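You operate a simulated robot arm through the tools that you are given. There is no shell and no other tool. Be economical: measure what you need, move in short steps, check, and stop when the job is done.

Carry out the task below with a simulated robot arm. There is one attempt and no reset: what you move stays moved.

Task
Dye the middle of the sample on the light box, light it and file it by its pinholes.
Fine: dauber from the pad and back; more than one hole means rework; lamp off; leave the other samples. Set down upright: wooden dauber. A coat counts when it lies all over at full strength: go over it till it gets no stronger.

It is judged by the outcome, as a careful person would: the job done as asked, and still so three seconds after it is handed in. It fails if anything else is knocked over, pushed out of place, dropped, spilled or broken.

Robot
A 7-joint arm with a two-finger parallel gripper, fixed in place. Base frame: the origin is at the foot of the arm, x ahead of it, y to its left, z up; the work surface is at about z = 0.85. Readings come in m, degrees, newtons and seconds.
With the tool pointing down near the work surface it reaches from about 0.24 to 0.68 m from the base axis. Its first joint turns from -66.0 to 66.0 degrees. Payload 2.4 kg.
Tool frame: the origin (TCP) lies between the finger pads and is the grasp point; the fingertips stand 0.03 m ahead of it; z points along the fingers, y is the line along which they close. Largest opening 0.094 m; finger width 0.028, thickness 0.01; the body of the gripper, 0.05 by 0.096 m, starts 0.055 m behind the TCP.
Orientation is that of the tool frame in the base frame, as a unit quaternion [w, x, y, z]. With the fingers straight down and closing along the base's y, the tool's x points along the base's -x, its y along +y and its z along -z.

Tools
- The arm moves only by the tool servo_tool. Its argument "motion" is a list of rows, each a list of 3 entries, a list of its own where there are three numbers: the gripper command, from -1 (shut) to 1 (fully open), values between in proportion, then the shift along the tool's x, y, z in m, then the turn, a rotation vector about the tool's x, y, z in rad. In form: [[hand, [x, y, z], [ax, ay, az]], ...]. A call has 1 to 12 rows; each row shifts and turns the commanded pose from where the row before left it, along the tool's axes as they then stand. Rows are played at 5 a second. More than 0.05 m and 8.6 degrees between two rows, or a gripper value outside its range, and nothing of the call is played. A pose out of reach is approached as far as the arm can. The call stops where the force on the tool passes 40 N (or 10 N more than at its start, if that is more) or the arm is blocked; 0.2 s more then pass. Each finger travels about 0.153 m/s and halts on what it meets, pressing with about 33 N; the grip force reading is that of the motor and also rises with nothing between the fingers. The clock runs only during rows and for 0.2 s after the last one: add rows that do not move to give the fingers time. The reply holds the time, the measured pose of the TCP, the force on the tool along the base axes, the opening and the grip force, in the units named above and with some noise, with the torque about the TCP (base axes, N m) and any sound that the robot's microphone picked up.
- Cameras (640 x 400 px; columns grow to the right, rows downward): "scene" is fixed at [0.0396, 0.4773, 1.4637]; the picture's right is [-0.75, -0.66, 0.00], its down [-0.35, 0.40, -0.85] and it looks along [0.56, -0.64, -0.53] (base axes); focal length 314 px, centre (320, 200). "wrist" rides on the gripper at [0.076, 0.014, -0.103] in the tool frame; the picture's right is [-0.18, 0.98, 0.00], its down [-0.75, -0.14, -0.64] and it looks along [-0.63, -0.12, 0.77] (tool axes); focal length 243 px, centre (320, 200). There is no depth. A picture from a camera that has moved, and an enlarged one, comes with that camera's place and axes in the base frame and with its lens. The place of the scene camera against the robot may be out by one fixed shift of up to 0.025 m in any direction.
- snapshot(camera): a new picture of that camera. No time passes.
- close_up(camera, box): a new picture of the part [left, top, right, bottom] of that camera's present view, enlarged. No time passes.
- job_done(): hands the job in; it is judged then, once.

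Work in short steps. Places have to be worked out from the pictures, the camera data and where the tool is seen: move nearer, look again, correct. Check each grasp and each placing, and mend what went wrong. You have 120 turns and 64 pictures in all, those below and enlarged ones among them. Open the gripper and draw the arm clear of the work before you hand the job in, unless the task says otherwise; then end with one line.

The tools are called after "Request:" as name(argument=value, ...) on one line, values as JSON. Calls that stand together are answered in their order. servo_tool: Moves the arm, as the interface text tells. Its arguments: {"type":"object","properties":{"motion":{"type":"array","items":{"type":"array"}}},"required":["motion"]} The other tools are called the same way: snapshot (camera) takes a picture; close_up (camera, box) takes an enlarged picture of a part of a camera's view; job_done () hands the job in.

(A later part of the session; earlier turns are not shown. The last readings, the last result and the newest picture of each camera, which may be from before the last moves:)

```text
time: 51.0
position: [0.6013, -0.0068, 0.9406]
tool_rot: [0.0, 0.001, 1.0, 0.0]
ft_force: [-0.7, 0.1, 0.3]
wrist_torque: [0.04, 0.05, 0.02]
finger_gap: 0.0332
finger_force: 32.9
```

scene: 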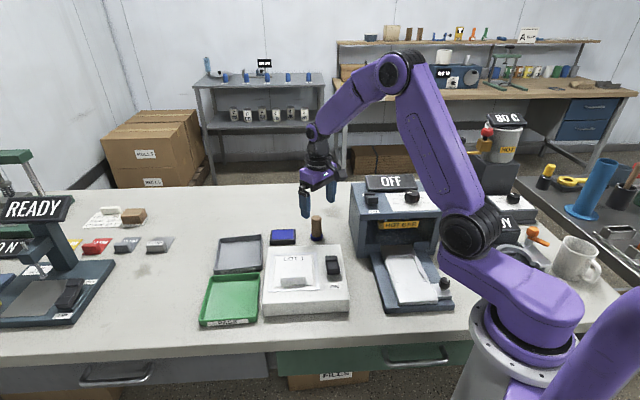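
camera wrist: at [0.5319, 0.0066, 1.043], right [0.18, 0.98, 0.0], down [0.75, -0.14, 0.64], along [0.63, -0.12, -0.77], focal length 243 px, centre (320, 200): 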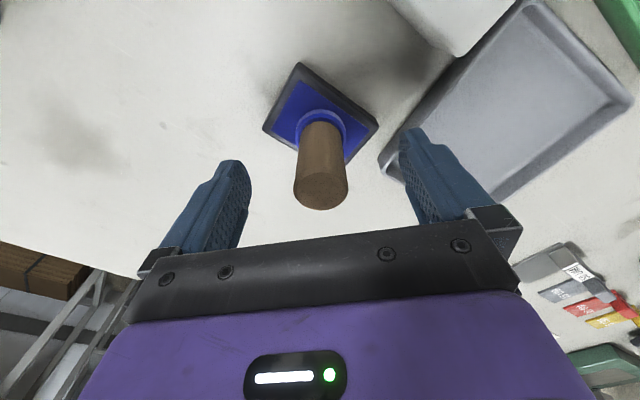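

Gap 33 mm again: centred. I press for ink, lift and carry to above the patch; this time I'll stroke only along y, where the fingers hold firmly.

Request:
servo_tool(motion=[[-1, [0, 0, 0.001], [0, 0, 0]], [-1, [0, 0, 0.0005], [0, 0, 0]], [-1, [0, 0, 0], [0, 0, 0]], [-1, [0, 0, -0.03], [0, 0, 0]], [-1, [0, 0, -0.04], [0, 0, 0]], [-1, [0.037, 0.024, 0], [0, 0, 0]], [-1, [0.037, 0.024, 0], [0, 0, 0]], [-1, [0.037, 0.024, 0], [0, 0, 0]], [-1, [0.0358, 0.0238, 0], [0, 0, 0]], [-1, [0, 0, 0.03], [0, 0, 0]], [-1, [0, 0, 0], [0, 0, 0]]])

```text
time: 53.4
position: [0.4539, 0.0896, 0.98]
tool_rot: [0.0, 0.0, 1.0, 0.0]
ft_force: [0.3, -1.1, -0.8]
wrist_torque: [0.03, -0.01, 0.01]
finger_gap: 0.0331
finger_force: 32.9
```

Lower to the expected contact height.

Request:
servo_tool(motion=[[-1, [0, 0, 0.01], [0, 0, 0]], [-1, [0, 0, 0.0015], [0, 0, 0]], [-1, [0, 0, 0.001], [0, 0, 0]], [-1, [0, 0, 0], [0, 0, 0]]])

```text
time: 54.4
position: [0.4551, 0.0893, 0.9687]
tool_rot: [0.003, 0.001, 1.0, 0.002]
ft_force: [1.0, -0.6, 29.8]
wrist_torque: [-0.02, -0.49, 0.01]
finger_gap: 0.0331
finger_force: 32.6
```

30 N; I ease 1 mm and stroke along y, lifting between lanes in x.

Request:
servo_tool(motion=[[-1, [0, 0.01, -0.001], [0, 0, 0]], [-1, [0, 0.01, 0], [0, 0, 0]], [-1, [0, -0.02, 0], [0, 0, 0]], [-1, [0, -0.02, 0], [0, 0, 0]], [-1, [0, 0.02, 0], [0, 0, 0]], [-1, [-0.01, 0, -0.004], [0, 0, 0]], [-1, [0, 0, 0.004], [0, 0, 0]], [-1, [0, 0.012, 0], [0, 0, 0]], [-1, [0, -0.024, 0], [0, 0, 0]], [-1, [0, 0.012, 0], [0, 0, 0]], [-1, [-0.009, 0, -0.004], [0, 0, 0]], [-1, [0, 0, 0.004], [0, 0, 0]]])

Request:
servo_tool(motion=[[-1, [0, 0.006, 0], [0, 0, 0]], [-1, [0, -0.012, 0], [0, 0, 0]], [-1, [0, 0.006, 0], [0, 0, 0]], [-1, [0.028, 0, -0.004], [0, 0, 0]], [-1, [0, 0, 0.004], [0, 0, 0]], [-1, [0, 0.012, 0], [0, 0, 0]], [-1, [0, -0.024, 0], [0, 0, 0]], [-1, [0, 0.012, 0], [0, 0, 0]], [-1, [0.009, 0, -0.004], [0, 0, 0]], [-1, [0, 0, 0.004], [0, 0, 0]], [-1, [0, 0.006, 0], [0, 0, 0]], [-1, [0, -0.012, 0], [0, 0, 0]]])

Request:
servo_tool(motion=[[-1, [-0.018, 0.006, -0.02], [0, 0, 0]], [-1, [0, 0, -0.04], [0, 0, 0]], [-1, [0.01, -0.033, -0.03], [0, 0, 0]], [-1, [0.01, -0.033, -0.03], [0, 0, 0]], [-1, [0.0125, -0.033, -0.02], [0, 0, 0]], [-1, [0, 0, 0], [0, 0, 0]]])

Request:
close_up(camera="wrist", box=[385, 60, 465, 140])

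```text
time: 57.0
position: [0.4732, 0.0886, 0.9692]
tool_rot: [0.0, 0.0, 1.0, 0.001]
ft_force: [-0.2, 0.6, 0.2]
wrist_torque: [0.0, 0.02, -0.03]
finger_gap: 0.0328
finger_force: 33.2
```

```text
time: 59.6
position: [0.4361, 0.0837, 0.9685]
tool_rot: [0.0, -0.001, 1.0, 0.0]
ft_force: [-0.3, 0.1, 0.1]
wrist_torque: [0.0, 0.04, 0.02]
finger_gap: 0.0328
finger_force: 32.8
```

```text
time: 61.0
position: [0.4224, -0.0099, 1.109]
tool_rot: [0.0, 0.001, 1.0, -0.001]
ft_force: [0.8, -0.7, 0.1]
wrist_torque: [-0.01, -0.01, -0.01]
finger_gap: 0.0329
finger_force: 33.1
```

```text
5.00 times, centred on (425, 100) of wrist
camera zoom: at [0.3453, 0.0039, 1.21], right [0.18, 0.98, 0.0], down [0.75, -0.14, 0.64], along [0.63, -0.12, -0.77], focal length 1213 px, centre (-205, 700)
```

zoom: 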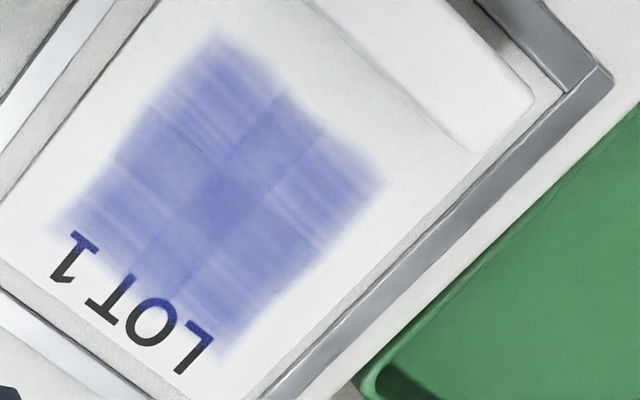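

The middle band looks a bit stronger, but contact was lost on the outer lanes. I go back and work lane by lane, watching the force.

Request:
servo_tool(motion=[[-1, [-0.01, 0.033, 0.02], [0, 0, 0]], [-1, [-0.011, 0.033, 0.02], [0, 0, 0]], [-1, [-0.01, 0.033, 0.02], [0, 0, 0]], [-1, [0, 0, 0.04], [0, 0, 0]], [-1, [0, 0, 0.036], [0, 0, 0]], [-1, [0, 0, 0.003], [0, 0, 0]], [-1, [0, 0, 0.001], [0, 0, 0]], [-1, [0, 0, 0.001], [0, 0, 0]], [-1, [0, 0, 0], [0, 0, 0]]])

```text
time: 63.0
position: [0.4521, 0.089, 0.9666]
tool_rot: [0.0, 0.0, 1.0, 0.0]
ft_force: [-0.8, -0.2, -0.5]
wrist_torque: [0.02, -0.02, 0.0]
finger_gap: 0.033
finger_force: 33.4
```

Request:
servo_tool(motion=[[-1, [0, 0, 0.001], [0, 0, 0]], [-1, [0, 0, 0.001], [0, 0, 0]], [-1, [0, 0, 0], [0, 0, 0]]])

```text
time: 63.8
position: [0.4534, 0.0882, 0.967]
tool_rot: [0.002, 0.0, 1.0, 0.0]
ft_force: [-3.4, -0.9, 28.8]
wrist_torque: [0.0, -0.19, 0.02]
finger_gap: 0.033
finger_force: 32.7
```

29 N; I ease slightly and do the central lane with a tiny downward feed.

Request:
servo_tool(motion=[[-1, [0, 0.01, -0.0005], [0, 0, 0]], [-1, [0, 0.012, 0], [0, 0, 0]], [-1, [0, -0.011, 0], [0, 0, 0]], [-1, [0, -0.011, 0.0003], [0, 0, 0]], [-1, [0, -0.011, 0], [0, 0, 0]], [-1, [0, -0.011, 0.0003], [0, 0, 0]], [-1, [0, 0.011, 0], [0, 0, 0]], [-1, [0, 0.011, 0], [0, 0, 0]]])

```text
time: 65.6
position: [0.4524, 0.0895, 0.9646]
tool_rot: [0.0, -0.001, 1.0, -0.001]
ft_force: [-0.4, -1.5, 2.9]
wrist_torque: [-0.1, -0.07, -0.03]
finger_gap: 0.0328
finger_force: 32.8
```

Force fell to 3 N (the dauber creeps up a little). Next lane at x+10 mm with 1 mm more feed.

Request:
servo_tool(motion=[[-1, [-0.01, 0, -0.004], [0, 0, 0]], [-1, [0, 0, 0.005], [0, 0, 0]], [-1, [0, 0.006, 0], [0, 0, 0]], [-1, [0, 0.006, 0.0003], [0, 0, 0]], [-1, [0, -0.008, 0], [0, 0, 0]], [-1, [0, -0.008, 0.0003], [0, 0, 0]], [-1, [0, -0.008, 0], [0, 0, 0]], [-1, [0, 0.012, 0.0003], [0, 0, 0]]])

```text
time: 67.4
position: [0.4642, 0.0867, 0.9635]
tool_rot: [0.001, 0.001, 1.0, 0.0]
ft_force: [1.5, -8.9, 22.7]
wrist_torque: [-0.32, -0.46, -0.13]
finger_gap: 0.0327
finger_force: 33.4
```

Good pressure (23 N). Next the far corner lane (x+19 mm), slightly eased.

Request:
servo_tool(motion=[[-1, [-0.009, 0, -0.004], [0, 0, 0]], [-1, [0, 0, 0.0038], [0, 0, 0]], [-1, [0, 0.006, 0], [0, 0, 0]], [-1, [0, -0.006, 0.0003], [0, 0, 0]], [-1, [0, -0.006, 0], [0, 0, 0]], [-1, [0, 0.006, 0.0003], [0, 0, 0]], [-1, [0, 0, 0], [0, 0, 0]]])

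Request:
servo_tool(motion=[[-1, [0.029, 0, -0.004], [0, 0, 0]], [-1, [0, 0, 0.0045], [0, 0, 0]], [-1, [0, 0.006, 0], [0, 0, 0]], [-1, [0, 0.006, 0.0003], [0, 0, 0]], [-1, [0, -0.008, 0], [0, 0, 0]], [-1, [0, -0.008, 0.0003], [0, 0, 0]], [-1, [0, -0.008, 0], [0, 0, 0]], [-1, [0, 0.012, 0.0003], [0, 0, 0]]])

Request:
servo_tool(motion=[[-1, [0.009, 0, -0.004], [0, 0, 0]], [-1, [0, 0, 0.0042], [0, 0, 0]], [-1, [0, 0.006, 0], [0, 0, 0]], [-1, [0, -0.006, 0.0003], [0, 0, 0]], [-1, [0, -0.006, 0], [0, 0, 0]], [-1, [0, 0.006, 0.0003], [0, 0, 0]], [-1, [0, 0, 0], [0, 0, 0]]])

Request:
servo_tool(motion=[[-1, [-0.018, 0.0, -0.02], [0, 0, 0]], [-1, [0, 0, -0.04], [0, 0, 0]], [-1, [0.01, -0.033, -0.03], [0, 0, 0]], [-1, [0.01, -0.033, -0.03], [0, 0, 0]], [-1, [0.0125, -0.033, -0.02], [0, 0, 0]], [-1, [0, 0, 0], [0, 0, 0]]])

Request:
close_up(camera="wrist", box=[385, 60, 465, 140])

```text
time: 69.0
position: [0.4731, 0.0887, 0.9639]
tool_rot: [0.001, 0.001, 1.0, -0.001]
ft_force: [1.6, -7.7, 18.6]
wrist_torque: [-0.34, -0.45, -0.18]
finger_gap: 0.0328
finger_force: 33.5
```

```text
time: 70.8
position: [0.4417, 0.0869, 0.9601]
tool_rot: [-0.002, 0.002, 1.0, -0.001]
ft_force: [1.3, -6.5, 17.1]
wrist_torque: [-0.3, -0.31, -0.1]
finger_gap: 0.0316
finger_force: 33.0
```

```text
time: 72.4
position: [0.4348, 0.0888, 0.9604]
tool_rot: [0.001, 0.001, 1.0, 0.001]
ft_force: [0.5, -5.6, 12.8]
wrist_torque: [-0.25, -0.24, -0.06]
finger_gap: 0.0315
finger_force: 33.2
```

```text
time: 73.8
position: [0.4194, -0.0085, 1.0999]
tool_rot: [0.0, 0.0, 1.0, 0.0]
ft_force: [0.7, -0.3, -1.2]
wrist_torque: [0.03, -0.01, -0.01]
finger_gap: 0.0315
finger_force: 32.7
```

```text
5.00 times, centred on (425, 100) of wrist
camera zoom: at [0.3426, 0.0048, 1.2019], right [0.18, 0.98, 0.0], down [0.75, -0.14, 0.64], along [0.63, -0.12, -0.77], focal length 1213 px, centre (-205, 700)
```

zoom: 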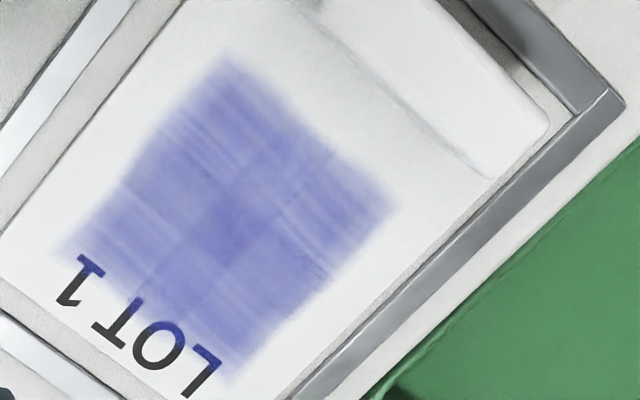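

The coat became fuller, especially at the right, so it was still building. I re-ink and regrip on the pad again.

Request:
servo_tool(motion=[[-1, [-0.047, 0, 0], [0, 0, 0]], [-1, [-0.047, 0, 0], [0, 0, 0]], [-1, [-0.047, 0, 0], [0, 0, 0]], [-1, [-0.048, 0.001, 0], [0, 0, 0]], [-1, [0, 0, 0.05], [0, 0, 0]], [-1, [0, 0, 0.05], [0, 0, 0]], [-1, [0, 0, 0.05], [0, 0, 0]], [-1, [0, 0, 0.015], [0, 0, 0]], [-1, [0, 0, 0.001], [0, 0, 0]], [-1, [0, 0, 0.001], [0, 0, 0]], [-1, [0, 0, 0.001], [0, 0, 0]], [-1, [0, 0, 0], [0, 0, 0]]])

```text
time: 76.4
position: [0.6089, -0.0083, 0.932]
tool_rot: [0.0, 0.0, 1.0, -0.001]
ft_force: [-0.2, 0.1, -0.9]
wrist_torque: [-0.02, 0.02, -0.03]
finger_gap: 0.0315
finger_force: 33.0
```

Request:
servo_tool(motion=[[-1, [0, 0, 0.001], [0, 0, 0]], [-1, [0, 0, 0.001], [0, 0, 0]], [-1, [0, 0, 0.001], [0, 0, 0]], [-1, [0, 0, 0], [0, 0, 0]]])

```text
time: 77.4
position: [0.6089, -0.0094, 0.9305]
tool_rot: [0.001, 0.0, 1.0, 0.0]
ft_force: [-2.8, 0.4, 10.2]
wrist_torque: [0.01, -0.01, 0.0]
finger_gap: 0.0314
finger_force: 33.5
```

10 N on the pad. I release, rise 10 mm, shift -5 mm in x, and regrip.

Request:
servo_tool(motion=[[0, [0, 0, 0], [0, 0, 0]], [0, [0, 0, 0], [0, 0, 0]], [0.5, [0, 0, -0.01], [0, 0, 0]], [0.5, [0.005, 0, 0], [0, 0, 0]], [0.5, [0, 0, 0], [0, 0, 0]], [-1, [0, 0, 0], [0, 0, 0]], [-1, [0, 0, 0], [0, 0, 0]], [-1, [0, 0, 0], [0, 0, 0]]])

```text
time: 79.2
position: [0.6027, -0.0072, 0.9403]
tool_rot: [0.001, 0.0, 1.0, 0.0]
ft_force: [-0.5, 0.0, 1.8]
wrist_torque: [0.03, 0.0, 0.0]
finger_gap: 0.0331
finger_force: 32.8
```

Centred again (33 mm). Press for ink, carry back, lower to contact.

Request:
servo_tool(motion=[[-1, [0, 0, 0.0015], [0, 0, 0]], [-1, [0, 0, 0], [0, 0, 0]], [-1, [0, 0, -0.03], [0, 0, 0]], [-1, [0, 0, -0.04], [0, 0, 0]], [-1, [0.0375, 0.024, 0], [0, 0, 0]], [-1, [0.0375, 0.024, 0], [0, 0, 0]], [-1, [0.037, 0.024, 0], [0, 0, 0]], [-1, [0.037, 0.0242, 0], [0, 0, 0]], [-1, [0, 0, 0.035], [0, 0, 0]], [-1, [0, 0, 0.0045], [0, 0, 0]], [-1, [0, 0, 0.001], [0, 0, 0]], [-1, [0, 0, 0], [0, 0, 0]]])

```text
time: 81.8
position: [0.4547, 0.0879, 0.9677]
tool_rot: [0.001, -0.001, 1.0, 0.001]
ft_force: [-1.8, -1.2, 29.0]
wrist_torque: [0.0, -0.14, 0.0]
finger_gap: 0.0329
finger_force: 33.1
```

Contact. Central lane first, with small feed, then the +x lanes.

Request:
servo_tool(motion=[[-1, [0, 0.011, -0.0005], [0, 0, 0]], [-1, [0, 0.011, 0.0003], [0, 0, 0]], [-1, [0, -0.011, 0.0003], [0, 0, 0]], [-1, [0, -0.011, 0.0003], [0, 0, 0]], [-1, [0, -0.011, 0.0003], [0, 0, 0]], [-1, [0, -0.011, 0.0003], [0, 0, 0]], [-1, [0, 0.011, 0.0003], [0, 0, 0]], [-1, [0, 0.011, 0.0003], [0, 0, 0]]])

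Request:
servo_tool(motion=[[-1, [-0.01, 0, -0.004], [0, 0, 0]], [-1, [0, 0, 0.0045], [0, 0, 0]], [-1, [0, 0.006, 0.0002], [0, 0, 0]], [-1, [0, 0.006, 0.0003], [0, 0, 0]], [-1, [0, -0.008, 0.0002], [0, 0, 0]], [-1, [0, -0.008, 0.0003], [0, 0, 0]], [-1, [0, -0.008, 0], [0, 0, 0]], [-1, [0, 0.012, 0.0003], [0, 0, 0]]])

```text
time: 83.6
position: [0.4539, 0.0868, 0.9657]
tool_rot: [0.001, 0.001, 1.0, 0.0]
ft_force: [1.5, -6.3, 20.7]
wrist_torque: [-0.27, -0.42, -0.1]
finger_gap: 0.033
finger_force: 33.4
```

```text
time: 85.4
position: [0.4654, 0.085, 0.9639]
tool_rot: [0.0, 0.002, 1.0, -0.001]
ft_force: [1.5, -9.6, 23.9]
wrist_torque: [-0.37, -0.43, -0.15]
finger_gap: 0.033
finger_force: 33.0
```

Pressure holds at about 20 N. Far corner, then the tab-side lanes.

Request:
servo_tool(motion=[[-1, [-0.009, 0, -0.004], [0, 0, 0]], [-1, [0, 0, 0.004], [0, 0, 0]], [-1, [0, 0.006, 0], [0, 0, 0]], [-1, [0, -0.006, 0.0003], [0, 0, 0]], [-1, [0, -0.006, 0], [0, 0, 0]], [-1, [0, 0.006, 0.0003], [0, 0, 0]], [-1, [0, 0, 0], [0, 0, 0]]])

Request:
servo_tool(motion=[[-1, [0.028, 0, -0.004], [0, 0, 0]], [-1, [0, 0, 0.004], [0, 0, 0]], [-1, [0, 0.006, 0], [0, 0, 0]], [-1, [0, 0.006, 0.0003], [0, 0, 0]], [-1, [0, -0.008, 0], [0, 0, 0]], [-1, [0, -0.008, 0.0003], [0, 0, 0]], [-1, [0, -0.008, 0], [0, 0, 0]], [-1, [0, 0.012, 0.0003], [0, 0, 0]]])

Request:
servo_tool(motion=[[-1, [0.009, 0, -0.004], [0, 0, 0]], [-1, [0, 0, 0.004], [0, 0, 0]], [-1, [0, 0.006, 0.0003], [0, 0, 0]], [-1, [0, -0.006, 0.0003], [0, 0, 0]], [-1, [0, -0.006, 0], [0, 0, 0]], [-1, [0, 0.006, 0.0003], [0, 0, 0]], [-1, [0, 0, 0], [0, 0, 0]]])

Request:
servo_tool(motion=[[-1, [-0.018, 0.0, -0.02], [0, 0, 0]], [-1, [0, 0, -0.04], [0, 0, 0]], [-1, [0.01, -0.033, -0.03], [0, 0, 0]], [-1, [0.01, -0.033, -0.03], [0, 0, 0]], [-1, [0.0125, -0.033, -0.02], [0, 0, 0]], [-1, [0, 0, 0], [0, 0, 0]]])

Request:
close_up(camera="wrist", box=[385, 60, 465, 140])

```text
time: 87.0
position: [0.4732, 0.0876, 0.9638]
tool_rot: [0.0, 0.0, 1.0, 0.0]
ft_force: [-0.1, -4.2, 10.8]
wrist_torque: [-0.26, -0.24, -0.11]
finger_gap: 0.0328
finger_force: 33.0
```

```text
time: 88.8
position: [0.4461, 0.0853, 0.9634]
tool_rot: [0.0, 0.002, 1.0, -0.001]
ft_force: [1.1, -7.7, 18.2]
wrist_torque: [-0.35, -0.44, -0.17]
finger_gap: 0.0324
finger_force: 32.8
```

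```text
time: 90.4
position: [0.4374, 0.087, 0.9615]
tool_rot: [0.001, 0.001, 1.0, 0.0]
ft_force: [2.0, -6.6, 17.4]
wrist_torque: [-0.3, -0.38, -0.12]
finger_gap: 0.0326
finger_force: 32.9
```

```text
time: 91.8
position: [0.4223, -0.0133, 1.1025]
tool_rot: [0.0, 0.0, 1.0, 0.0]
ft_force: [-0.4, 0.1, -1.6]
wrist_torque: [0.02, 0.0, -0.02]
finger_gap: 0.0324
finger_force: 33.1
```

```text
5.00 times, centred on (425, 100) of wrist
camera zoom: at [0.346, 0.0013, 1.2038], right [0.18, 0.98, 0.0], down [0.75, -0.14, 0.64], along [0.63, -0.12, -0.77], focal length 1213 px, centre (-205, 700)
```

zoom: 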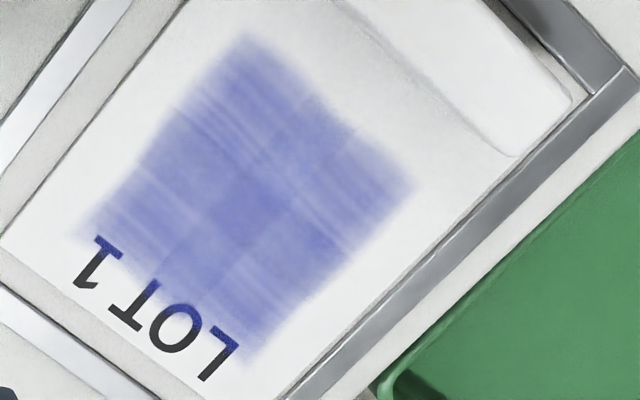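

Now nearly uniform, with the corners filled. I do one more inked round to confirm it gets no stronger.

Request:
servo_tool(motion=[[-1, [-0.047, 0.001, 0], [0, 0, 0]], [-1, [-0.047, 0.001, 0], [0, 0, 0]], [-1, [-0.047, 0.001, 0], [0, 0, 0]], [-1, [-0.045, 0.002, 0], [0, 0, 0]], [-1, [0, 0, 0.05], [0, 0, 0]], [-1, [0, 0, 0.05], [0, 0, 0]], [-1, [0, 0, 0.05], [0, 0, 0]], [-1, [0, 0, 0.016], [0, 0, 0]], [-1, [0, 0, 0.001], [0, 0, 0]], [-1, [0, 0, 0.001], [0, 0, 0]], [-1, [0, 0, 0.001], [0, 0, 0]], [-1, [0, 0, 0], [0, 0, 0]]])

```text
time: 94.4
position: [0.608, -0.0059, 0.9328]
tool_rot: [0.0, 0.0, 1.0, 0.0]
ft_force: [0.0, -0.6, -1.1]
wrist_torque: [0.01, 0.01, -0.03]
finger_gap: 0.0321
finger_force: 32.9
```

Request:
servo_tool(motion=[[-1, [0, 0, 0.001], [0, 0, 0]], [-1, [0, 0, 0.001], [0, 0, 0]], [-1, [0, 0, 0], [0, 0, 0]]])

```text
time: 95.2
position: [0.6086, -0.0064, 0.9311]
tool_rot: [0.002, 0.0, 1.0, 0.0]
ft_force: [-3.3, -0.8, 14.3]
wrist_torque: [0.03, -0.07, 0.01]
finger_gap: 0.0321
finger_force: 32.9
```

On the pad (14 N). Release, rise, recentre, regrip.

Request:
servo_tool(motion=[[0, [0, 0, 0], [0, 0, 0]], [0, [0, 0, 0], [0, 0, 0]], [0.5, [0, 0, -0.01], [0, 0, 0]], [0.5, [0.004, 0, 0], [0, 0, 0]], [0.5, [0, 0, 0], [0, 0, 0]], [-1, [0, 0, 0], [0, 0, 0]], [-1, [0, 0, 0], [0, 0, 0]], [-1, [0, 0, 0], [0, 0, 0]]])

Request:
servo_tool(motion=[[-1, [0, 0, 0.0015], [0, 0, 0]], [-1, [0, 0, 0], [0, 0, 0]], [-1, [0, 0, -0.03], [0, 0, 0]], [-1, [0, 0, -0.04], [0, 0, 0]], [-1, [0.0375, 0.024, 0], [0, 0, 0]], [-1, [0.0375, 0.024, 0], [0, 0, 0]], [-1, [0.037, 0.024, 0], [0, 0, 0]], [-1, [0.037, 0.0242, 0], [0, 0, 0]], [-1, [0, 0, 0.035], [0, 0, 0]], [-1, [0, 0, 0.0045], [0, 0, 0]], [-1, [0, 0, 0.001], [0, 0, 0]], [-1, [0, 0, 0], [0, 0, 0]]])

```text
time: 97.0
position: [0.6042, -0.0055, 0.9414]
tool_rot: [0.001, 0.0, 1.0, 0.0]
ft_force: [-0.2, 0.2, 0.9]
wrist_torque: [0.04, 0.0, 0.02]
finger_gap: 0.0328
finger_force: 32.6
```

```text
time: 99.6
position: [0.4543, 0.0911, 0.9693]
tool_rot: [0.002, 0.0, 1.0, 0.001]
ft_force: [-4.7, 0.6, 27.6]
wrist_torque: [0.01, 0.0, -0.03]
finger_gap: 0.0329
finger_force: 33.0
```

In contact again; same lanes as before.

Request:
servo_tool(motion=[[-1, [0, 0.011, -0.0005], [0, 0, 0]], [-1, [0, 0.01, 0.0003], [0, 0, 0]], [-1, [0, -0.011, 0.0003], [0, 0, 0]], [-1, [0, -0.011, 0.0003], [0, 0, 0]], [-1, [0, -0.012, 0.0003], [0, 0, 0]], [-1, [0, -0.012, 0.0003], [0, 0, 0]], [-1, [0, 0.011, 0.0003], [0, 0, 0]], [-1, [0, 0.012, 0.0003], [0, 0, 0]]])

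Request:
servo_tool(motion=[[-1, [-0.01, 0, -0.004], [0, 0, 0]], [-1, [0, 0, 0.0045], [0, 0, 0]], [-1, [0, 0.006, 0.0002], [0, 0, 0]], [-1, [0, 0.006, 0.0003], [0, 0, 0]], [-1, [0, -0.008, 0.0002], [0, 0, 0]], [-1, [0, -0.008, 0.0003], [0, 0, 0]], [-1, [0, -0.008, 0], [0, 0, 0]], [-1, [0, 0.012, 0.0003], [0, 0, 0]]])

Request:
servo_tool(motion=[[-1, [-0.009, 0, -0.004], [0, 0, 0]], [-1, [0, 0, 0.0043], [0, 0, 0]], [-1, [0, 0.006, 0], [0, 0, 0]], [-1, [0, -0.006, 0.0003], [0, 0, 0]], [-1, [0, -0.006, 0], [0, 0, 0]], [-1, [0, 0.006, 0.0003], [0, 0, 0]], [-1, [0, 0, 0], [0, 0, 0]]])

Request:
servo_tool(motion=[[-1, [0.028, 0, -0.004], [0, 0, 0]], [-1, [0, 0, 0.004], [0, 0, 0]], [-1, [0, 0.006, 0], [0, 0, 0]], [-1, [0, 0.006, 0.0003], [0, 0, 0]], [-1, [0, -0.008, 0], [0, 0, 0]], [-1, [0, -0.008, 0.0003], [0, 0, 0]], [-1, [0, -0.008, 0], [0, 0, 0]], [-1, [0, 0.012, 0.0003], [0, 0, 0]]])

Request:
servo_tool(motion=[[-1, [0.009, 0, -0.004], [0, 0, 0]], [-1, [0, 0, 0.004], [0, 0, 0]], [-1, [0, 0.006, 0.0003], [0, 0, 0]], [-1, [0, -0.006, 0.0003], [0, 0, 0]], [-1, [0, -0.006, 0], [0, 0, 0]], [-1, [0, 0.006, 0.0003], [0, 0, 0]], [-1, [0, 0, 0], [0, 0, 0]]])

Request:
servo_tool(motion=[[-1, [-0.018, 0.0, -0.02], [0, 0, 0]], [-1, [0, 0, -0.04], [0, 0, 0]], [-1, [0.01, -0.033, -0.03], [0, 0, 0]], [-1, [0.01, -0.033, -0.03], [0, 0, 0]], [-1, [0.0125, -0.033, -0.02], [0, 0, 0]], [-1, [0, 0, 0], [0, 0, 0]]])

Request:
close_up(camera="wrist", box=[385, 60, 465, 140])

```text
time: 101.4
position: [0.4566, 0.0868, 0.9682]
tool_rot: [0.001, 0.001, 1.0, 0.0]
ft_force: [1.7, -8.2, 24.2]
wrist_torque: [-0.26, -0.36, -0.11]
finger_gap: 0.0328
finger_force: 33.0
```

```text
time: 103.2
position: [0.4655, 0.0853, 0.9646]
tool_rot: [0.0, 0.002, 1.0, -0.001]
ft_force: [1.9, -9.4, 22.5]
wrist_torque: [-0.34, -0.49, -0.17]
finger_gap: 0.0328
finger_force: 33.2
```

```text
time: 104.8
position: [0.4731, 0.0864, 0.9648]
tool_rot: [-0.001, 0.001, 1.0, 0.0]
ft_force: [-0.1, -5.6, 10.5]
wrist_torque: [-0.29, -0.29, -0.11]
finger_gap: 0.0327
finger_force: 33.4
```

```text
time: 106.6
position: [0.4461, 0.0856, 0.9639]
tool_rot: [0.001, 0.001, 1.0, 0.0]
ft_force: [1.7, -7.4, 15.9]
wrist_torque: [-0.33, -0.4, -0.16]
finger_gap: 0.0323
finger_force: 33.0
```

```text
time: 108.2
position: [0.4378, 0.0867, 0.9638]
tool_rot: [0.002, 0.001, 1.0, 0.0]
ft_force: [3.0, -8.4, 18.9]
wrist_torque: [-0.35, -0.59, -0.16]
finger_gap: 0.0321
finger_force: 32.9
```

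```text
time: 109.6
position: [0.4205, -0.013, 1.1034]
tool_rot: [0.0, 0.0, 1.0, 0.0]
ft_force: [-1.1, 0.0, -0.7]
wrist_torque: [0.03, 0.05, 0.02]
finger_gap: 0.032
finger_force: 32.6
```

```text
5.00 times, centred on (425, 100) of wrist
camera zoom: at [0.3448, 0.0013, 1.2044], right [0.18, 0.98, 0.0], down [0.75, -0.14, 0.64], along [0.63, -0.12, -0.77], focal length 1213 px, centre (-205, 700)
```

zoom: 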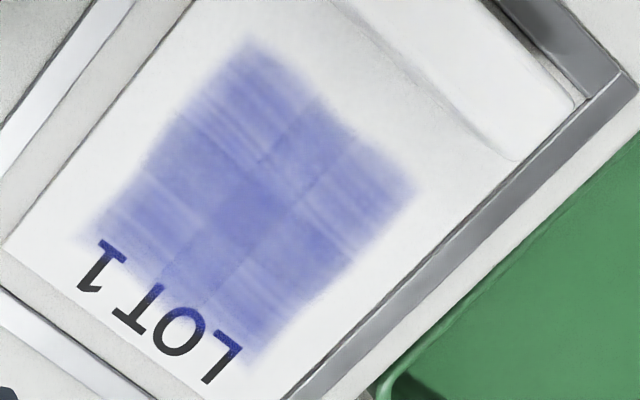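

No stronger than before, so the coat is at its full. I carry the dauber back to where it stood (0.527,-0.076).

Request:
servo_tool(motion=[[-1, [-0.037, -0.021, 0], [0, 0, 0]], [-1, [-0.037, -0.021, 0], [0, 0, 0]], [-1, [-0.0365, -0.021, 0], [0, 0, 0]], [-1, [0, 0, 0.05], [0, 0, 0]], [-1, [0, 0, 0.05], [0, 0, 0]], [-1, [0, 0, 0.05], [0, 0, 0]], [-1, [0, 0, 0.03], [0, 0, 0]], [-1, [0, 0, 0.003], [0, 0, 0]], [-1, [0, 0, 0.002], [0, 0, 0]], [-1, [0, 0, 0.001], [0, 0, 0]], [-1, [0, 0, 0], [0, 0, 0]]])

```text
time: 112.0
position: [0.5339, -0.0731, 0.9167]
tool_rot: [0.0, 0.0, 1.0, -0.001]
ft_force: [1.1, 0.0, -1.1]
wrist_torque: [0.01, -0.01, -0.04]
finger_gap: 0.0324
finger_force: 33.1
```

Request:
servo_tool(motion=[[-1, [0.003, -0.002, 0.001], [0, 0, 0]], [-1, [0, 0, 0.001], [0, 0, 0]], [-1, [0, 0, 0.001], [0, 0, 0]], [-1, [0, 0, 0], [0, 0, 0]]])

```text
time: 113.0
position: [0.5303, -0.0761, 0.9156]
tool_rot: [0.003, 0.0, 1.0, 0.0]
ft_force: [-3.7, 0.7, 24.6]
wrist_torque: [0.1, -0.34, -0.01]
finger_gap: 0.0321
finger_force: 33.4
```

Firm contact with the table. I ease 1 mm, open and rise clear, then check.

Request:
servo_tool(motion=[[-1, [0, 0, -0.0012], [0, 0, 0]], [0, [0, 0, 0], [0, 0, 0]], [0, [0, 0, 0], [0, 0, 0]], [1, [0, 0, 0], [0, 0, 0]], [1, [0, 0, -0.03], [0, 0, 0]], [1, [0, 0, -0.04], [0, 0, 0]], [1, [0, 0, -0.04], [0, 0, 0]], [1, [0, 0, 0], [0, 0, 0]]])

Request:
snapshot(camera="wrist")

Request:
close_up(camera="scene", box=[190, 200, 360, 335])

```text
time: 114.8
position: [0.5293, -0.0763, 1.0253]
tool_rot: [0.0, 0.0, 1.0, 0.0]
ft_force: [-0.6, -0.7, 0.0]
wrist_torque: [0.0, -0.02, -0.03]
finger_gap: 0.094
finger_force: 0.1
```

```text
24 pictures are left
camera wrist: at [0.4529, -0.0628, 1.1273], right [0.18, 0.98, 0.0], down [0.75, -0.14, 0.64], along [0.63, -0.12, -0.77], focal length 243 px, centre (320, 200)
```

wrist: 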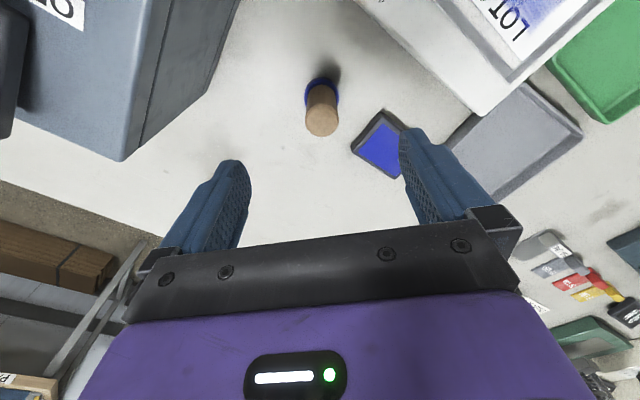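

```text
2.96 times, centred on (275, 268) of scene
camera zoom: at [0.0396, 0.4773, 1.4637], right [-0.75, -0.66, 0.0], down [-0.35, 0.4, -0.85], along [0.56, -0.64, -0.53], focal length 932 px, centre (453, 0)
```

zoom: 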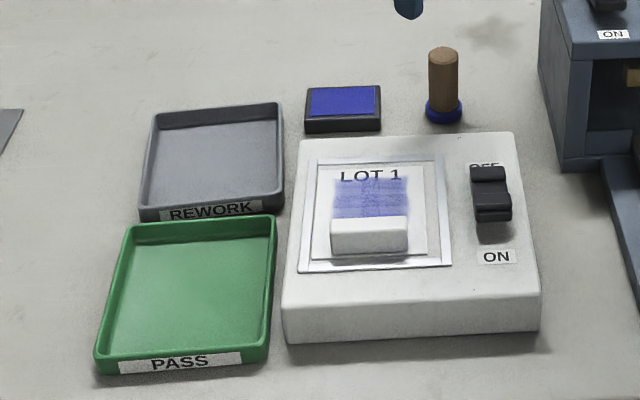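

The dauber stands exactly where it began. Next the lamp: I close the fingers, move to above the ON end of the box's rocker (~(0.375,0.045)) and turn 45° to match the box.

Request:
servo_tool(motion=[[-1, [0, 0, -0.02], [0, 0, 0]], [-1, [0.0385, 0.03, 0], [0, 0, 0]], [-1, [0.0385, 0.03, 0], [0, 0, 0]], [-1, [0.0385, 0.03, 0], [0, 0, 0]], [-1, [0.0385, 0.03, 0], [0, 0, 0]], [-1, [0, 0, 0], [0, 0, -0.131]], [-1, [0, 0, 0], [0, 0, -0.131]], [-1, [0, 0, 0], [0, 0, -0.131]], [-1, [0, 0, 0], [0, 0, -0.131]], [-1, [0, 0, 0], [0, 0, -0.131]], [-1, [0, 0, 0], [0, 0, -0.131]], [-1, [0, 0, 0], [0, 0, 0]]])

Request:
snapshot(camera="wrist")

Request:
close_up(camera="scene", box=[250, 180, 390, 310])

```text
time: 117.4
position: [0.3756, 0.0442, 1.0453]
tool_rot: [0.0, -0.385, 0.923, 0.0]
ft_force: [-0.9, 0.2, 0.4]
wrist_torque: [0.02, 0.01, -0.01]
finger_gap: 0.0
finger_force: 33.8
```

```text
22 pictures are left
camera wrist: at [0.312, -0.0005, 1.1465], right [-0.57, 0.82, 0.0], down [0.63, 0.44, 0.64], along [0.53, 0.36, -0.77], focal length 243 px, centre (320, 200)
```

wrist: 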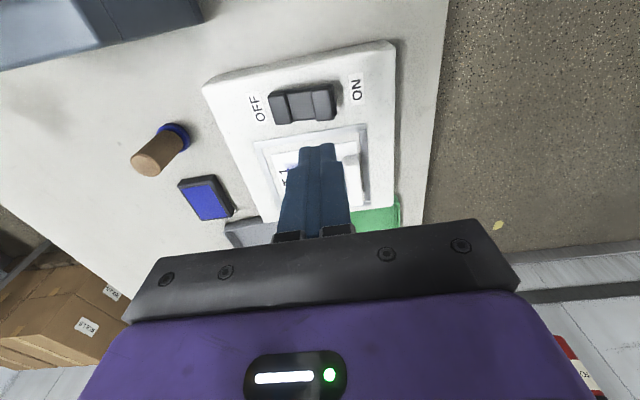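

```text
3.08 times, centred on (320, 245) of scene
camera zoom: at [0.0396, 0.4773, 1.4637], right [-0.75, -0.66, 0.0], down [-0.35, 0.4, -0.85], along [0.56, -0.64, -0.53], focal length 967 px, centre (320, 62)
```

zoom: 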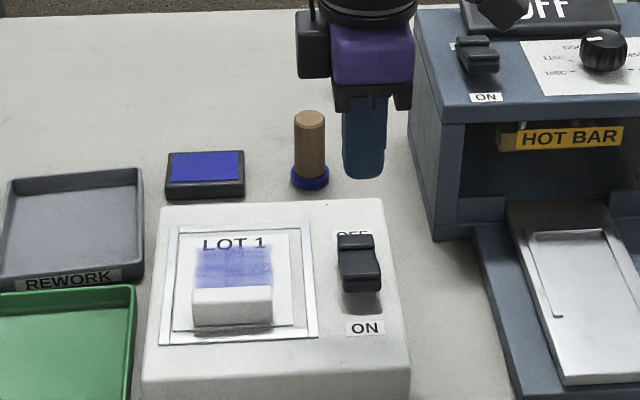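

The ON end resolves to about (0.374,0.043), right below the TCP. I descend part way and check.

Request:
servo_tool(motion=[[-1, [0, 0, 0.04], [0, 0, 0]], [-1, [0, 0, 0.04], [0, 0, 0]], [-1, [0, 0, 0.01], [0, 0, 0]], [-1, [0, 0, 0], [0, 0, 0]]])

Request:
close_up(camera="scene", box=[300, 210, 370, 290])

```text
time: 118.4
position: [0.376, 0.043, 0.9554]
tool_rot: [0.0, -0.384, 0.923, 0.0]
ft_force: [-0.8, -0.1, -0.9]
wrist_torque: [0.0, -0.02, -0.05]
finger_gap: 0.0
finger_force: 32.9
```

```text
5.00 times, centred on (335, 250) of scene
camera zoom: at [0.0396, 0.4773, 1.4637], right [-0.75, -0.66, 0.0], down [-0.35, 0.4, -0.85], along [0.56, -0.64, -0.53], focal length 1572 px, centre (245, -50)
```

zoom: 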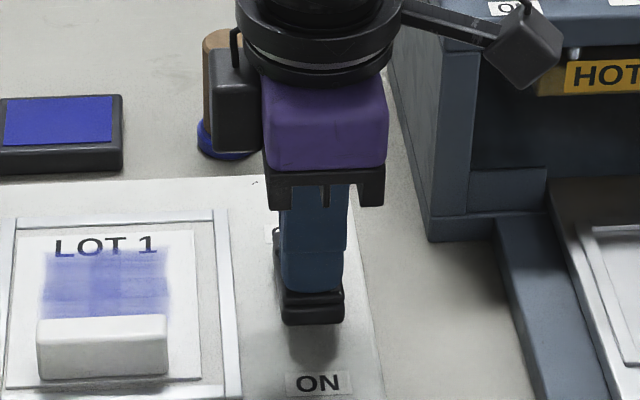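

The fingertips are just above the ON ridge. I press down in small steps.

Request:
servo_tool(motion=[[-1, [0, 0, 0.004], [0, 0, 0]], [-1, [0, 0, 0.004], [0, 0, 0]], [-1, [0, 0, 0.003], [0, 0, 0]], [-1, [0, 0, 0.003], [0, 0, 0]], [-1, [0, 0, 0], [0, 0, 0]]])

Request:
close_up(camera="scene", box=[250, 200, 370, 300])

```text
time: 119.1
position: [0.373, 0.0459, 0.9479]
tool_rot: [-0.002, -0.385, 0.923, 0.001]
ft_force: [-7.1, 2.8, 20.3]
wrist_torque: [0.0, 0.03, -0.03]
finger_gap: 0.0002
finger_force: 33.0
stopped in row 3: the force on the tool passed its limit at 54 N (the readings are from after the stop); the commanded pose is now the measured one
```

```text
4.00 times, centred on (310, 250) of scene
camera zoom: at [0.0391, 0.4773, 1.4637], right [-0.75, -0.66, 0.0], down [-0.35, 0.4, -0.85], along [0.56, -0.64, -0.53], focal length 1258 px, centre (360, 0)
```

zoom: 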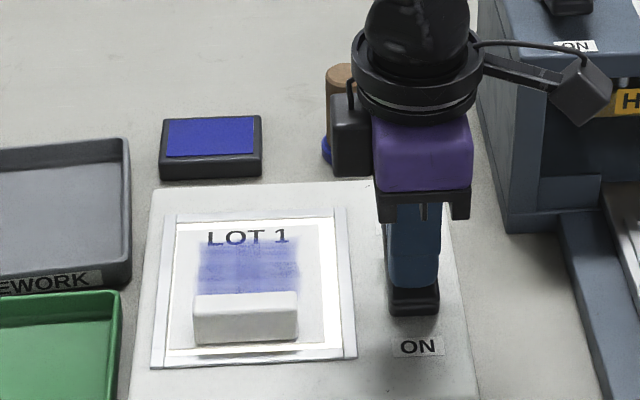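

The lamp is on. I lift and look closely at the lit patch for pinholes.

Request:
servo_tool(motion=[[-1, [0, 0, -0.02], [0, 0, 0]], [-1, [0, 0, -0.04], [0, 0, 0]], [-1, [0, 0, -0.04], [0, 0, 0]], [-1, [0, 0, 0], [0, 0, 0]]])

Request:
close_up(camera="scene", box=[275, 240, 325, 285])

Request:
close_up(camera="wrist", box=[250, 110, 380, 220])

```text
time: 120.1
position: [0.3747, 0.0455, 1.0467]
tool_rot: [-0.002, -0.384, 0.923, 0.001]
ft_force: [-1.0, 0.3, -0.3]
wrist_torque: [-0.01, -0.01, -0.03]
finger_gap: 0.0002
finger_force: 32.8
```

```text
8.89 times, centred on (300, 262) of scene
camera zoom: at [0.0396, 0.4773, 1.4637], right [-0.75, -0.66, 0.0], down [-0.35, 0.4, -0.85], along [0.56, -0.64, -0.53], focal length 2794 px, centre (498, -356)
```

zoom: 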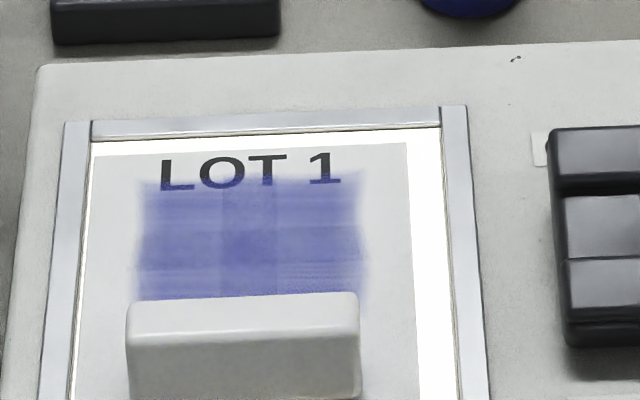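

```text
3.64 times, centred on (315, 165) of wrist
camera zoom: at [0.3109, 0.0012, 1.1491], right [-0.57, 0.82, 0.0], down [0.63, 0.44, 0.64], along [0.52, 0.36, -0.77], focal length 882 px, centre (338, 327)
```

zoom: 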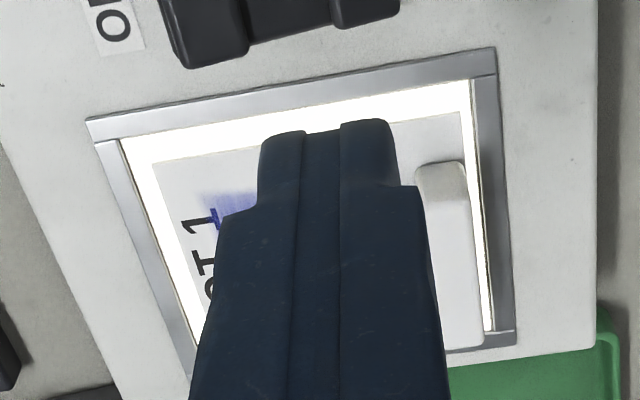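

No holes discernible yet at this distance. I bring the wrist camera close over the patch.

Request:
servo_tool(motion=[[-1, [-0.032, -0.008, 0], [0, 0, 0]], [-1, [-0.032, -0.008, 0.01], [0, 0, 0]], [-1, [-0.032, -0.008, 0.03], [0, 0, 0]], [-1, [-0.032, -0.008, 0.03], [0, 0, 0]], [-1, [0, 0, 0], [0, 0, 0]]])

Request:
close_up(camera="wrist", box=[240, 0, 400, 140])

```text
time: 121.3
position: [0.4876, 0.1143, 0.9754]
tool_rot: [-0.001, -0.384, 0.923, 0.001]
ft_force: [0.2, 0.1, -0.8]
wrist_torque: [-0.02, -0.01, 0.03]
finger_gap: 0.0002
finger_force: 33.1
```

```text
2.86 times, centred on (320, 70) of wrist
camera zoom: at [0.424, 0.0693, 1.0779], right [-0.57, 0.82, 0.0], down [0.63, 0.44, 0.64], along [0.53, 0.36, -0.77], focal length 693 px, centre (320, 571)
```

zoom: 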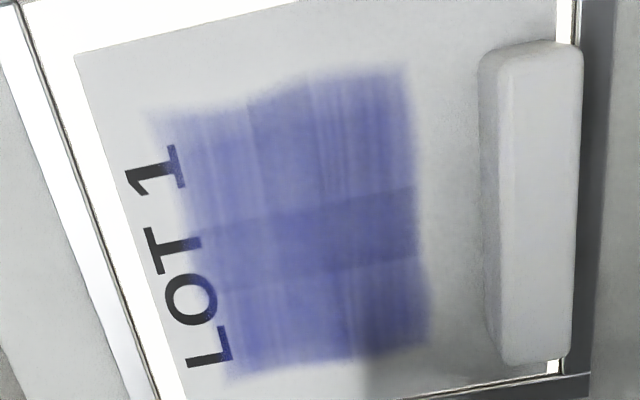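

I can see the whole patch lit. I zoom in further to look for tiny bright dots and compare strength.

Request:
close_up(camera="wrist", box=[272, 15, 352, 80])

Request:
close_up(camera="wrist", box=[272, 70, 352, 135])

```text
6.15 times, centred on (312, 48) of wrist
camera zoom: at [0.424, 0.0693, 1.0779], right [-0.57, 0.82, 0.0], down [0.63, 0.44, 0.64], along [0.53, 0.36, -0.77], focal length 1493 px, centre (369, 1138)
```

zoom: 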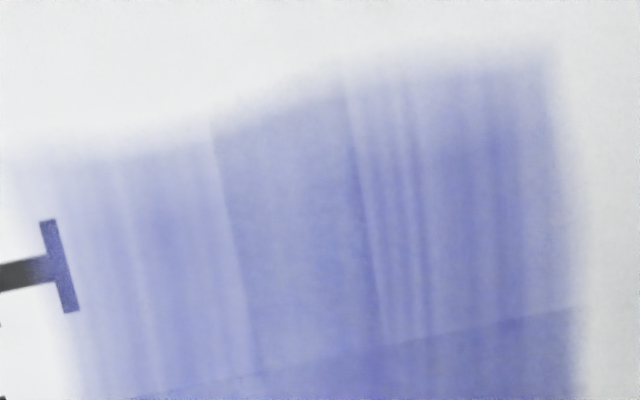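

```text
6.15 times, centred on (312, 102) of wrist
camera zoom: at [0.424, 0.0693, 1.0779], right [-0.57, 0.82, 0.0], down [0.63, 0.44, 0.64], along [0.53, 0.36, -0.77], focal length 1493 px, centre (369, 800)
```

zoom: 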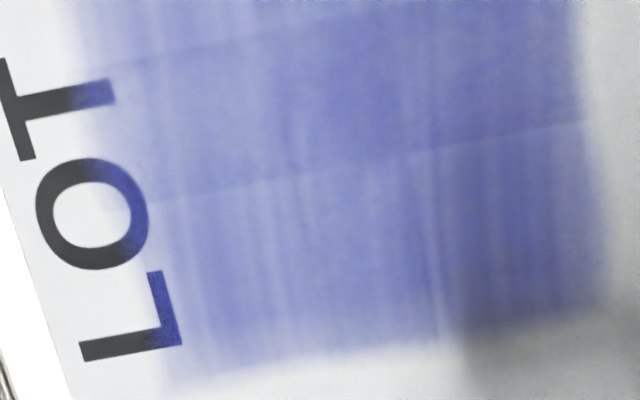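

No holes show, but the cells are not equally strong: some edge cells are paler, and the patch centre is nearer x≈0.459 than my lanes were. I fetch the dauber again to bring the pale cells to full, leaving the lamp on to judge it.

Request:
servo_tool(motion=[[0, [0, 0, -0.04], [0, 0, 0]], [1, [0, 0, -0.04], [0, 0, 0]], [1, [0, 0, 0], [0, 0, 0.131]], [1, [0, 0, 0], [0, 0, 0.131]], [1, [0, 0, 0], [0, 0, 0.131]], [1, [0, 0, 0], [0, 0, 0.131]], [1, [0, 0, 0], [0, 0, 0.131]], [1, [0, 0, 0], [0, 0, 0.131]], [1, [-0.01, -0.045, 0], [0, 0, 0]], [1, [-0.01, -0.048, 0], [0, 0, 0]], [1, [-0.01, -0.048, 0], [0, 0, 0]], [1, [-0.009, -0.048, 0], [0, 0, 0]]])

Request:
servo_tool(motion=[[1, [0, 0, 0.04], [0, 0, 0]], [1, [0, 0, 0.03], [0, 0, 0]], [1, [0, 0, 0], [0, 0, 0]]])

Request:
snapshot(camera="wrist")

```text
time: 123.9
position: [0.5265, -0.074, 1.0552]
tool_rot: [-0.002, -0.002, 1.0, 0.0]
ft_force: [0.0, 0.1, 0.1]
wrist_torque: [0.04, 0.01, -0.01]
finger_gap: 0.0939
finger_force: 0.0
```

```text
time: 124.7
position: [0.528, -0.074, 0.9855]
tool_rot: [-0.002, -0.002, 1.0, -0.001]
ft_force: [0.5, -0.1, -0.5]
wrist_torque: [0.0, 0.0, 0.0]
finger_gap: 0.0937
finger_force: 0.1
```

```text
13 pictures are left
camera wrist: at [0.4511, -0.0611, 1.0875], right [0.18, 0.98, 0.0], down [0.76, -0.14, 0.64], along [0.63, -0.12, -0.77], focal length 243 px, centre (320, 200)
```

wrist: 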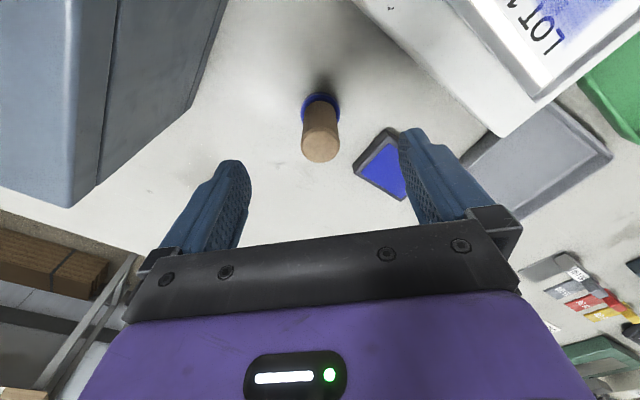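

Same view as the first grasp. I descend, grip, lift and carry to the pad (13 pictures left, so I'll be sparing).

Request:
servo_tool(motion=[[1, [0, -0.001, 0.033], [0, 0, 0]], [1, [0, 0, 0.03], [0, 0, 0]], [1, [0, 0, 0], [0, 0, 0]], [-1, [0, 0, 0], [0, 0, 0]], [-1, [0, 0, 0], [0, 0, 0]], [-1, [0, 0, 0], [0, 0, 0]]])

Request:
servo_tool(motion=[[-1, [0, 0, -0.03], [0, 0, 0]], [-1, [0, 0, -0.03], [0, 0, 0]], [-1, [-0.025, 0.023, 0], [0, 0, 0]], [-1, [-0.025, 0.023, 0], [0, 0, 0]], [-1, [-0.026, 0.022, 0], [0, 0, 0]], [-1, [0, 0, 0.03], [0, 0, 0]], [-1, [0, 0, 0.009], [0, 0, 0]], [-1, [0, 0, 0.001], [0, 0, 0]], [-1, [0, 0, 0.001], [0, 0, 0]], [-1, [0, 0, 0], [0, 0, 0]]])

```text
time: 126.1
position: [0.5266, -0.0758, 0.9243]
tool_rot: [-0.002, -0.002, 1.0, 0.0]
ft_force: [-0.1, -0.2, 0.8]
wrist_torque: [0.02, 0.0, 0.01]
finger_gap: 0.0328
finger_force: 32.4
```

```text
time: 128.3
position: [0.604, -0.0077, 0.943]
tool_rot: [-0.002, -0.002, 1.0, 0.0]
ft_force: [0.9, 0.0, -0.8]
wrist_torque: [0.0, 0.0, -0.03]
finger_gap: 0.0328
finger_force: 32.9
```

Down a little more for contact with the pad.

Request:
servo_tool(motion=[[-1, [0, 0, 0.001], [0, 0, 0]], [-1, [0, 0, 0.001], [0, 0, 0]], [-1, [0, 0, 0.001], [0, 0, 0]], [-1, [0, 0, 0], [0, 0, 0]]])

```text
time: 129.3
position: [0.6032, -0.0079, 0.9405]
tool_rot: [0.0, -0.001, 1.0, 0.0]
ft_force: [-2.5, 1.1, 23.0]
wrist_torque: [-0.01, 0.01, -0.01]
finger_gap: 0.0326
finger_force: 33.1
```

Inked at 23 N. I lift, carry to above (0.459,0.089) and turn 45° so strokes follow the cell grid.

Request:
servo_tool(motion=[[-1, [0, 0, -0.03], [0, 0, 0]], [-1, [0, 0, -0.04], [0, 0, 0]], [-1, [0.036, 0.024, 0], [0, 0, 0]], [-1, [0.036, 0.024, 0], [0, 0, 0]], [-1, [0.036, 0.024, 0], [0, 0, 0]], [-1, [0.036, 0.025, 0], [0, 0, 0]], [-1, [0, 0, 0], [0, 0, -0.131]], [-1, [0, 0, 0], [0, 0, -0.131]], [-1, [0, 0, 0], [0, 0, -0.131]], [-1, [0, 0, 0], [0, 0, -0.131]], [-1, [0, 0, 0], [0, 0, -0.131]], [-1, [0, 0, 0], [0, 0, -0.131]]])

Request:
servo_tool(motion=[[-1, [0, 0, 0.025], [0, 0, 0]], [-1, [0, 0, 0], [0, 0, 0]]])

Request:
close_up(camera="scene", box=[260, 220, 350, 300])

```text
time: 131.9
position: [0.4583, 0.0891, 1.0095]
tool_rot: [-0.002, -0.386, 0.923, 0.001]
ft_force: [-0.4, 0.4, -0.6]
wrist_torque: [0.01, -0.01, 0.0]
finger_gap: 0.0325
finger_force: 32.7
```

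```text
time: 132.5
position: [0.459, 0.0891, 0.9836]
tool_rot: [-0.002, -0.385, 0.923, 0.001]
ft_force: [1.1, -0.5, -0.5]
wrist_torque: [0.03, -0.03, -0.01]
finger_gap: 0.0327
finger_force: 32.7
```

```text
5.00 times, centred on (305, 260) of scene
camera zoom: at [0.0396, 0.4773, 1.4637], right [-0.75, -0.66, 0.0], down [-0.35, 0.4, -0.85], along [0.56, -0.64, -0.53], focal length 1572 px, centre (395, -100)
```

zoom: 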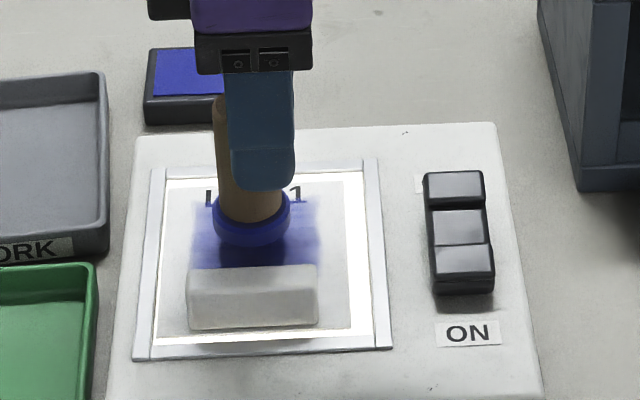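

The patch is about 6 cm square (3×3 cells of 2 cm), and the foot looks a bit close to the tab side. I shift 6 mm away from the tab and lower to contact.

Request:
servo_tool(motion=[[-1, [0, -0.006, 0], [0, 0, 0]], [-1, [0, 0, 0.01], [0, 0, 0]], [-1, [0, 0, 0.004], [0, 0, 0]], [-1, [0, 0, 0.001], [0, 0, 0]], [-1, [0, 0, 0.001], [0, 0, 0]], [-1, [0, 0, 0], [0, 0, 0]]])

```text
time: 133.9
position: [0.4639, 0.0846, 0.9691]
tool_rot: [0.001, -0.384, 0.923, 0.0]
ft_force: [0.1, 2.3, 27.6]
wrist_torque: [0.3, -0.32, 0.02]
finger_gap: 0.0328
finger_force: 33.1
```

Contact at 28 N. Middle lane along the grid, then the +u lane.

Request:
servo_tool(motion=[[-1, [0, -0.01, -0.0004], [0, 0, 0]], [-1, [0, -0.01, 0.0003], [0, 0, 0]], [-1, [0, 0.01, 0.0003], [0, 0, 0]], [-1, [0, 0.01, 0.0003], [0, 0, 0]], [-1, [0, 0.008, 0.0003], [0, 0, 0]], [-1, [0, 0.008, 0.0003], [0, 0, 0]], [-1, [0, -0.008, 0.0003], [0, 0, 0]], [-1, [0, -0.008, 0.0003], [0, 0, 0]]])

Request:
servo_tool(motion=[[-1, [-0.018, 0, -0.004], [0, 0, 0]], [-1, [0, 0, 0.0043], [0, 0, 0]], [-1, [0, -0.01, 0.0002], [0, 0, 0]], [-1, [0, -0.01, 0.0002], [0, 0, 0]], [-1, [0, 0.01, 0.0003], [0, 0, 0]], [-1, [0, 0.01, 0.0003], [0, 0, 0]], [-1, [0, 0.008, 0.0003], [0, 0, 0]], [-1, [0, 0.008, 0.0003], [0, 0, 0]], [-1, [0, -0.008, 0.0003], [0, 0, 0]], [-1, [0, -0.008, 0.0003], [0, 0, 0]]])

```text
time: 135.7
position: [0.4627, 0.0858, 0.9673]
tool_rot: [-0.003, -0.385, 0.923, 0.001]
ft_force: [-4.5, 5.3, 18.0]
wrist_torque: [0.38, -0.05, 0.11]
finger_gap: 0.0322
finger_force: 32.8
```

```text
time: 137.9
position: [0.4727, 0.0982, 0.9643]
tool_rot: [-0.004, -0.385, 0.923, 0.001]
ft_force: [-4.9, 4.3, 14.7]
wrist_torque: [0.21, 0.13, 0.02]
finger_gap: 0.03
finger_force: 33.1
```

Pressure held at 15 N. Now the opposite (-u) lane.

Request:
servo_tool(motion=[[-1, [0.018, 0, -0.005], [0, 0, 0]], [-1, [0.018, 0, 0], [0, 0, 0]], [-1, [0, 0, 0.005], [0, 0, 0]], [-1, [0, -0.01, 0.0002], [0, 0, 0]], [-1, [0, -0.01, 0.0002], [0, 0, 0]], [-1, [0, 0.01, 0.0003], [0, 0, 0]], [-1, [0, 0.01, 0.0003], [0, 0, 0]], [-1, [0, 0.008, 0.0003], [0, 0, 0]], [-1, [0, 0.008, 0.0003], [0, 0, 0]], [-1, [0, -0.008, 0.0003], [0, 0, 0]], [-1, [0, -0.008, 0.0003], [0, 0, 0]]])

Request:
servo_tool(motion=[[-1, [-0.018, 0, -0.02], [0, 0, 0]], [-1, [0, 0, -0.03], [0, 0, 0]], [-1, [-0.04, 0, -0.01], [0, 0, 0]], [-1, [0, 0, 0], [0, 0, 0]]])

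Request:
snapshot(camera="wrist")

```text
time: 140.3
position: [0.4493, 0.0737, 0.963]
tool_rot: [-0.002, -0.386, 0.922, 0.001]
ft_force: [-6.1, 9.5, 28.8]
wrist_torque: [0.57, 0.22, 0.04]
finger_gap: 0.0295
finger_force: 32.6
```

```text
time: 141.3
position: [0.4907, 0.1125, 1.0226]
tool_rot: [-0.002, -0.384, 0.923, 0.001]
ft_force: [0.3, 0.0, -1.1]
wrist_torque: [0.01, 0.0, -0.01]
finger_gap: 0.0291
finger_force: 33.4
```

```text
11 pictures are left
camera wrist: at [0.4276, 0.0682, 1.1241], right [-0.57, 0.82, 0.0], down [0.63, 0.44, 0.64], along [0.52, 0.36, -0.77], focal length 243 px, centre (320, 200)
```

wrist: 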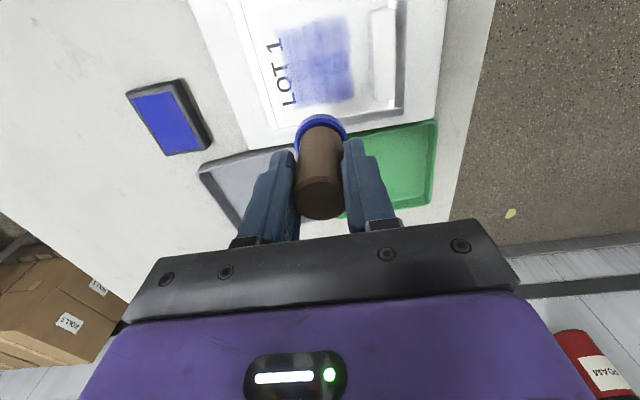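

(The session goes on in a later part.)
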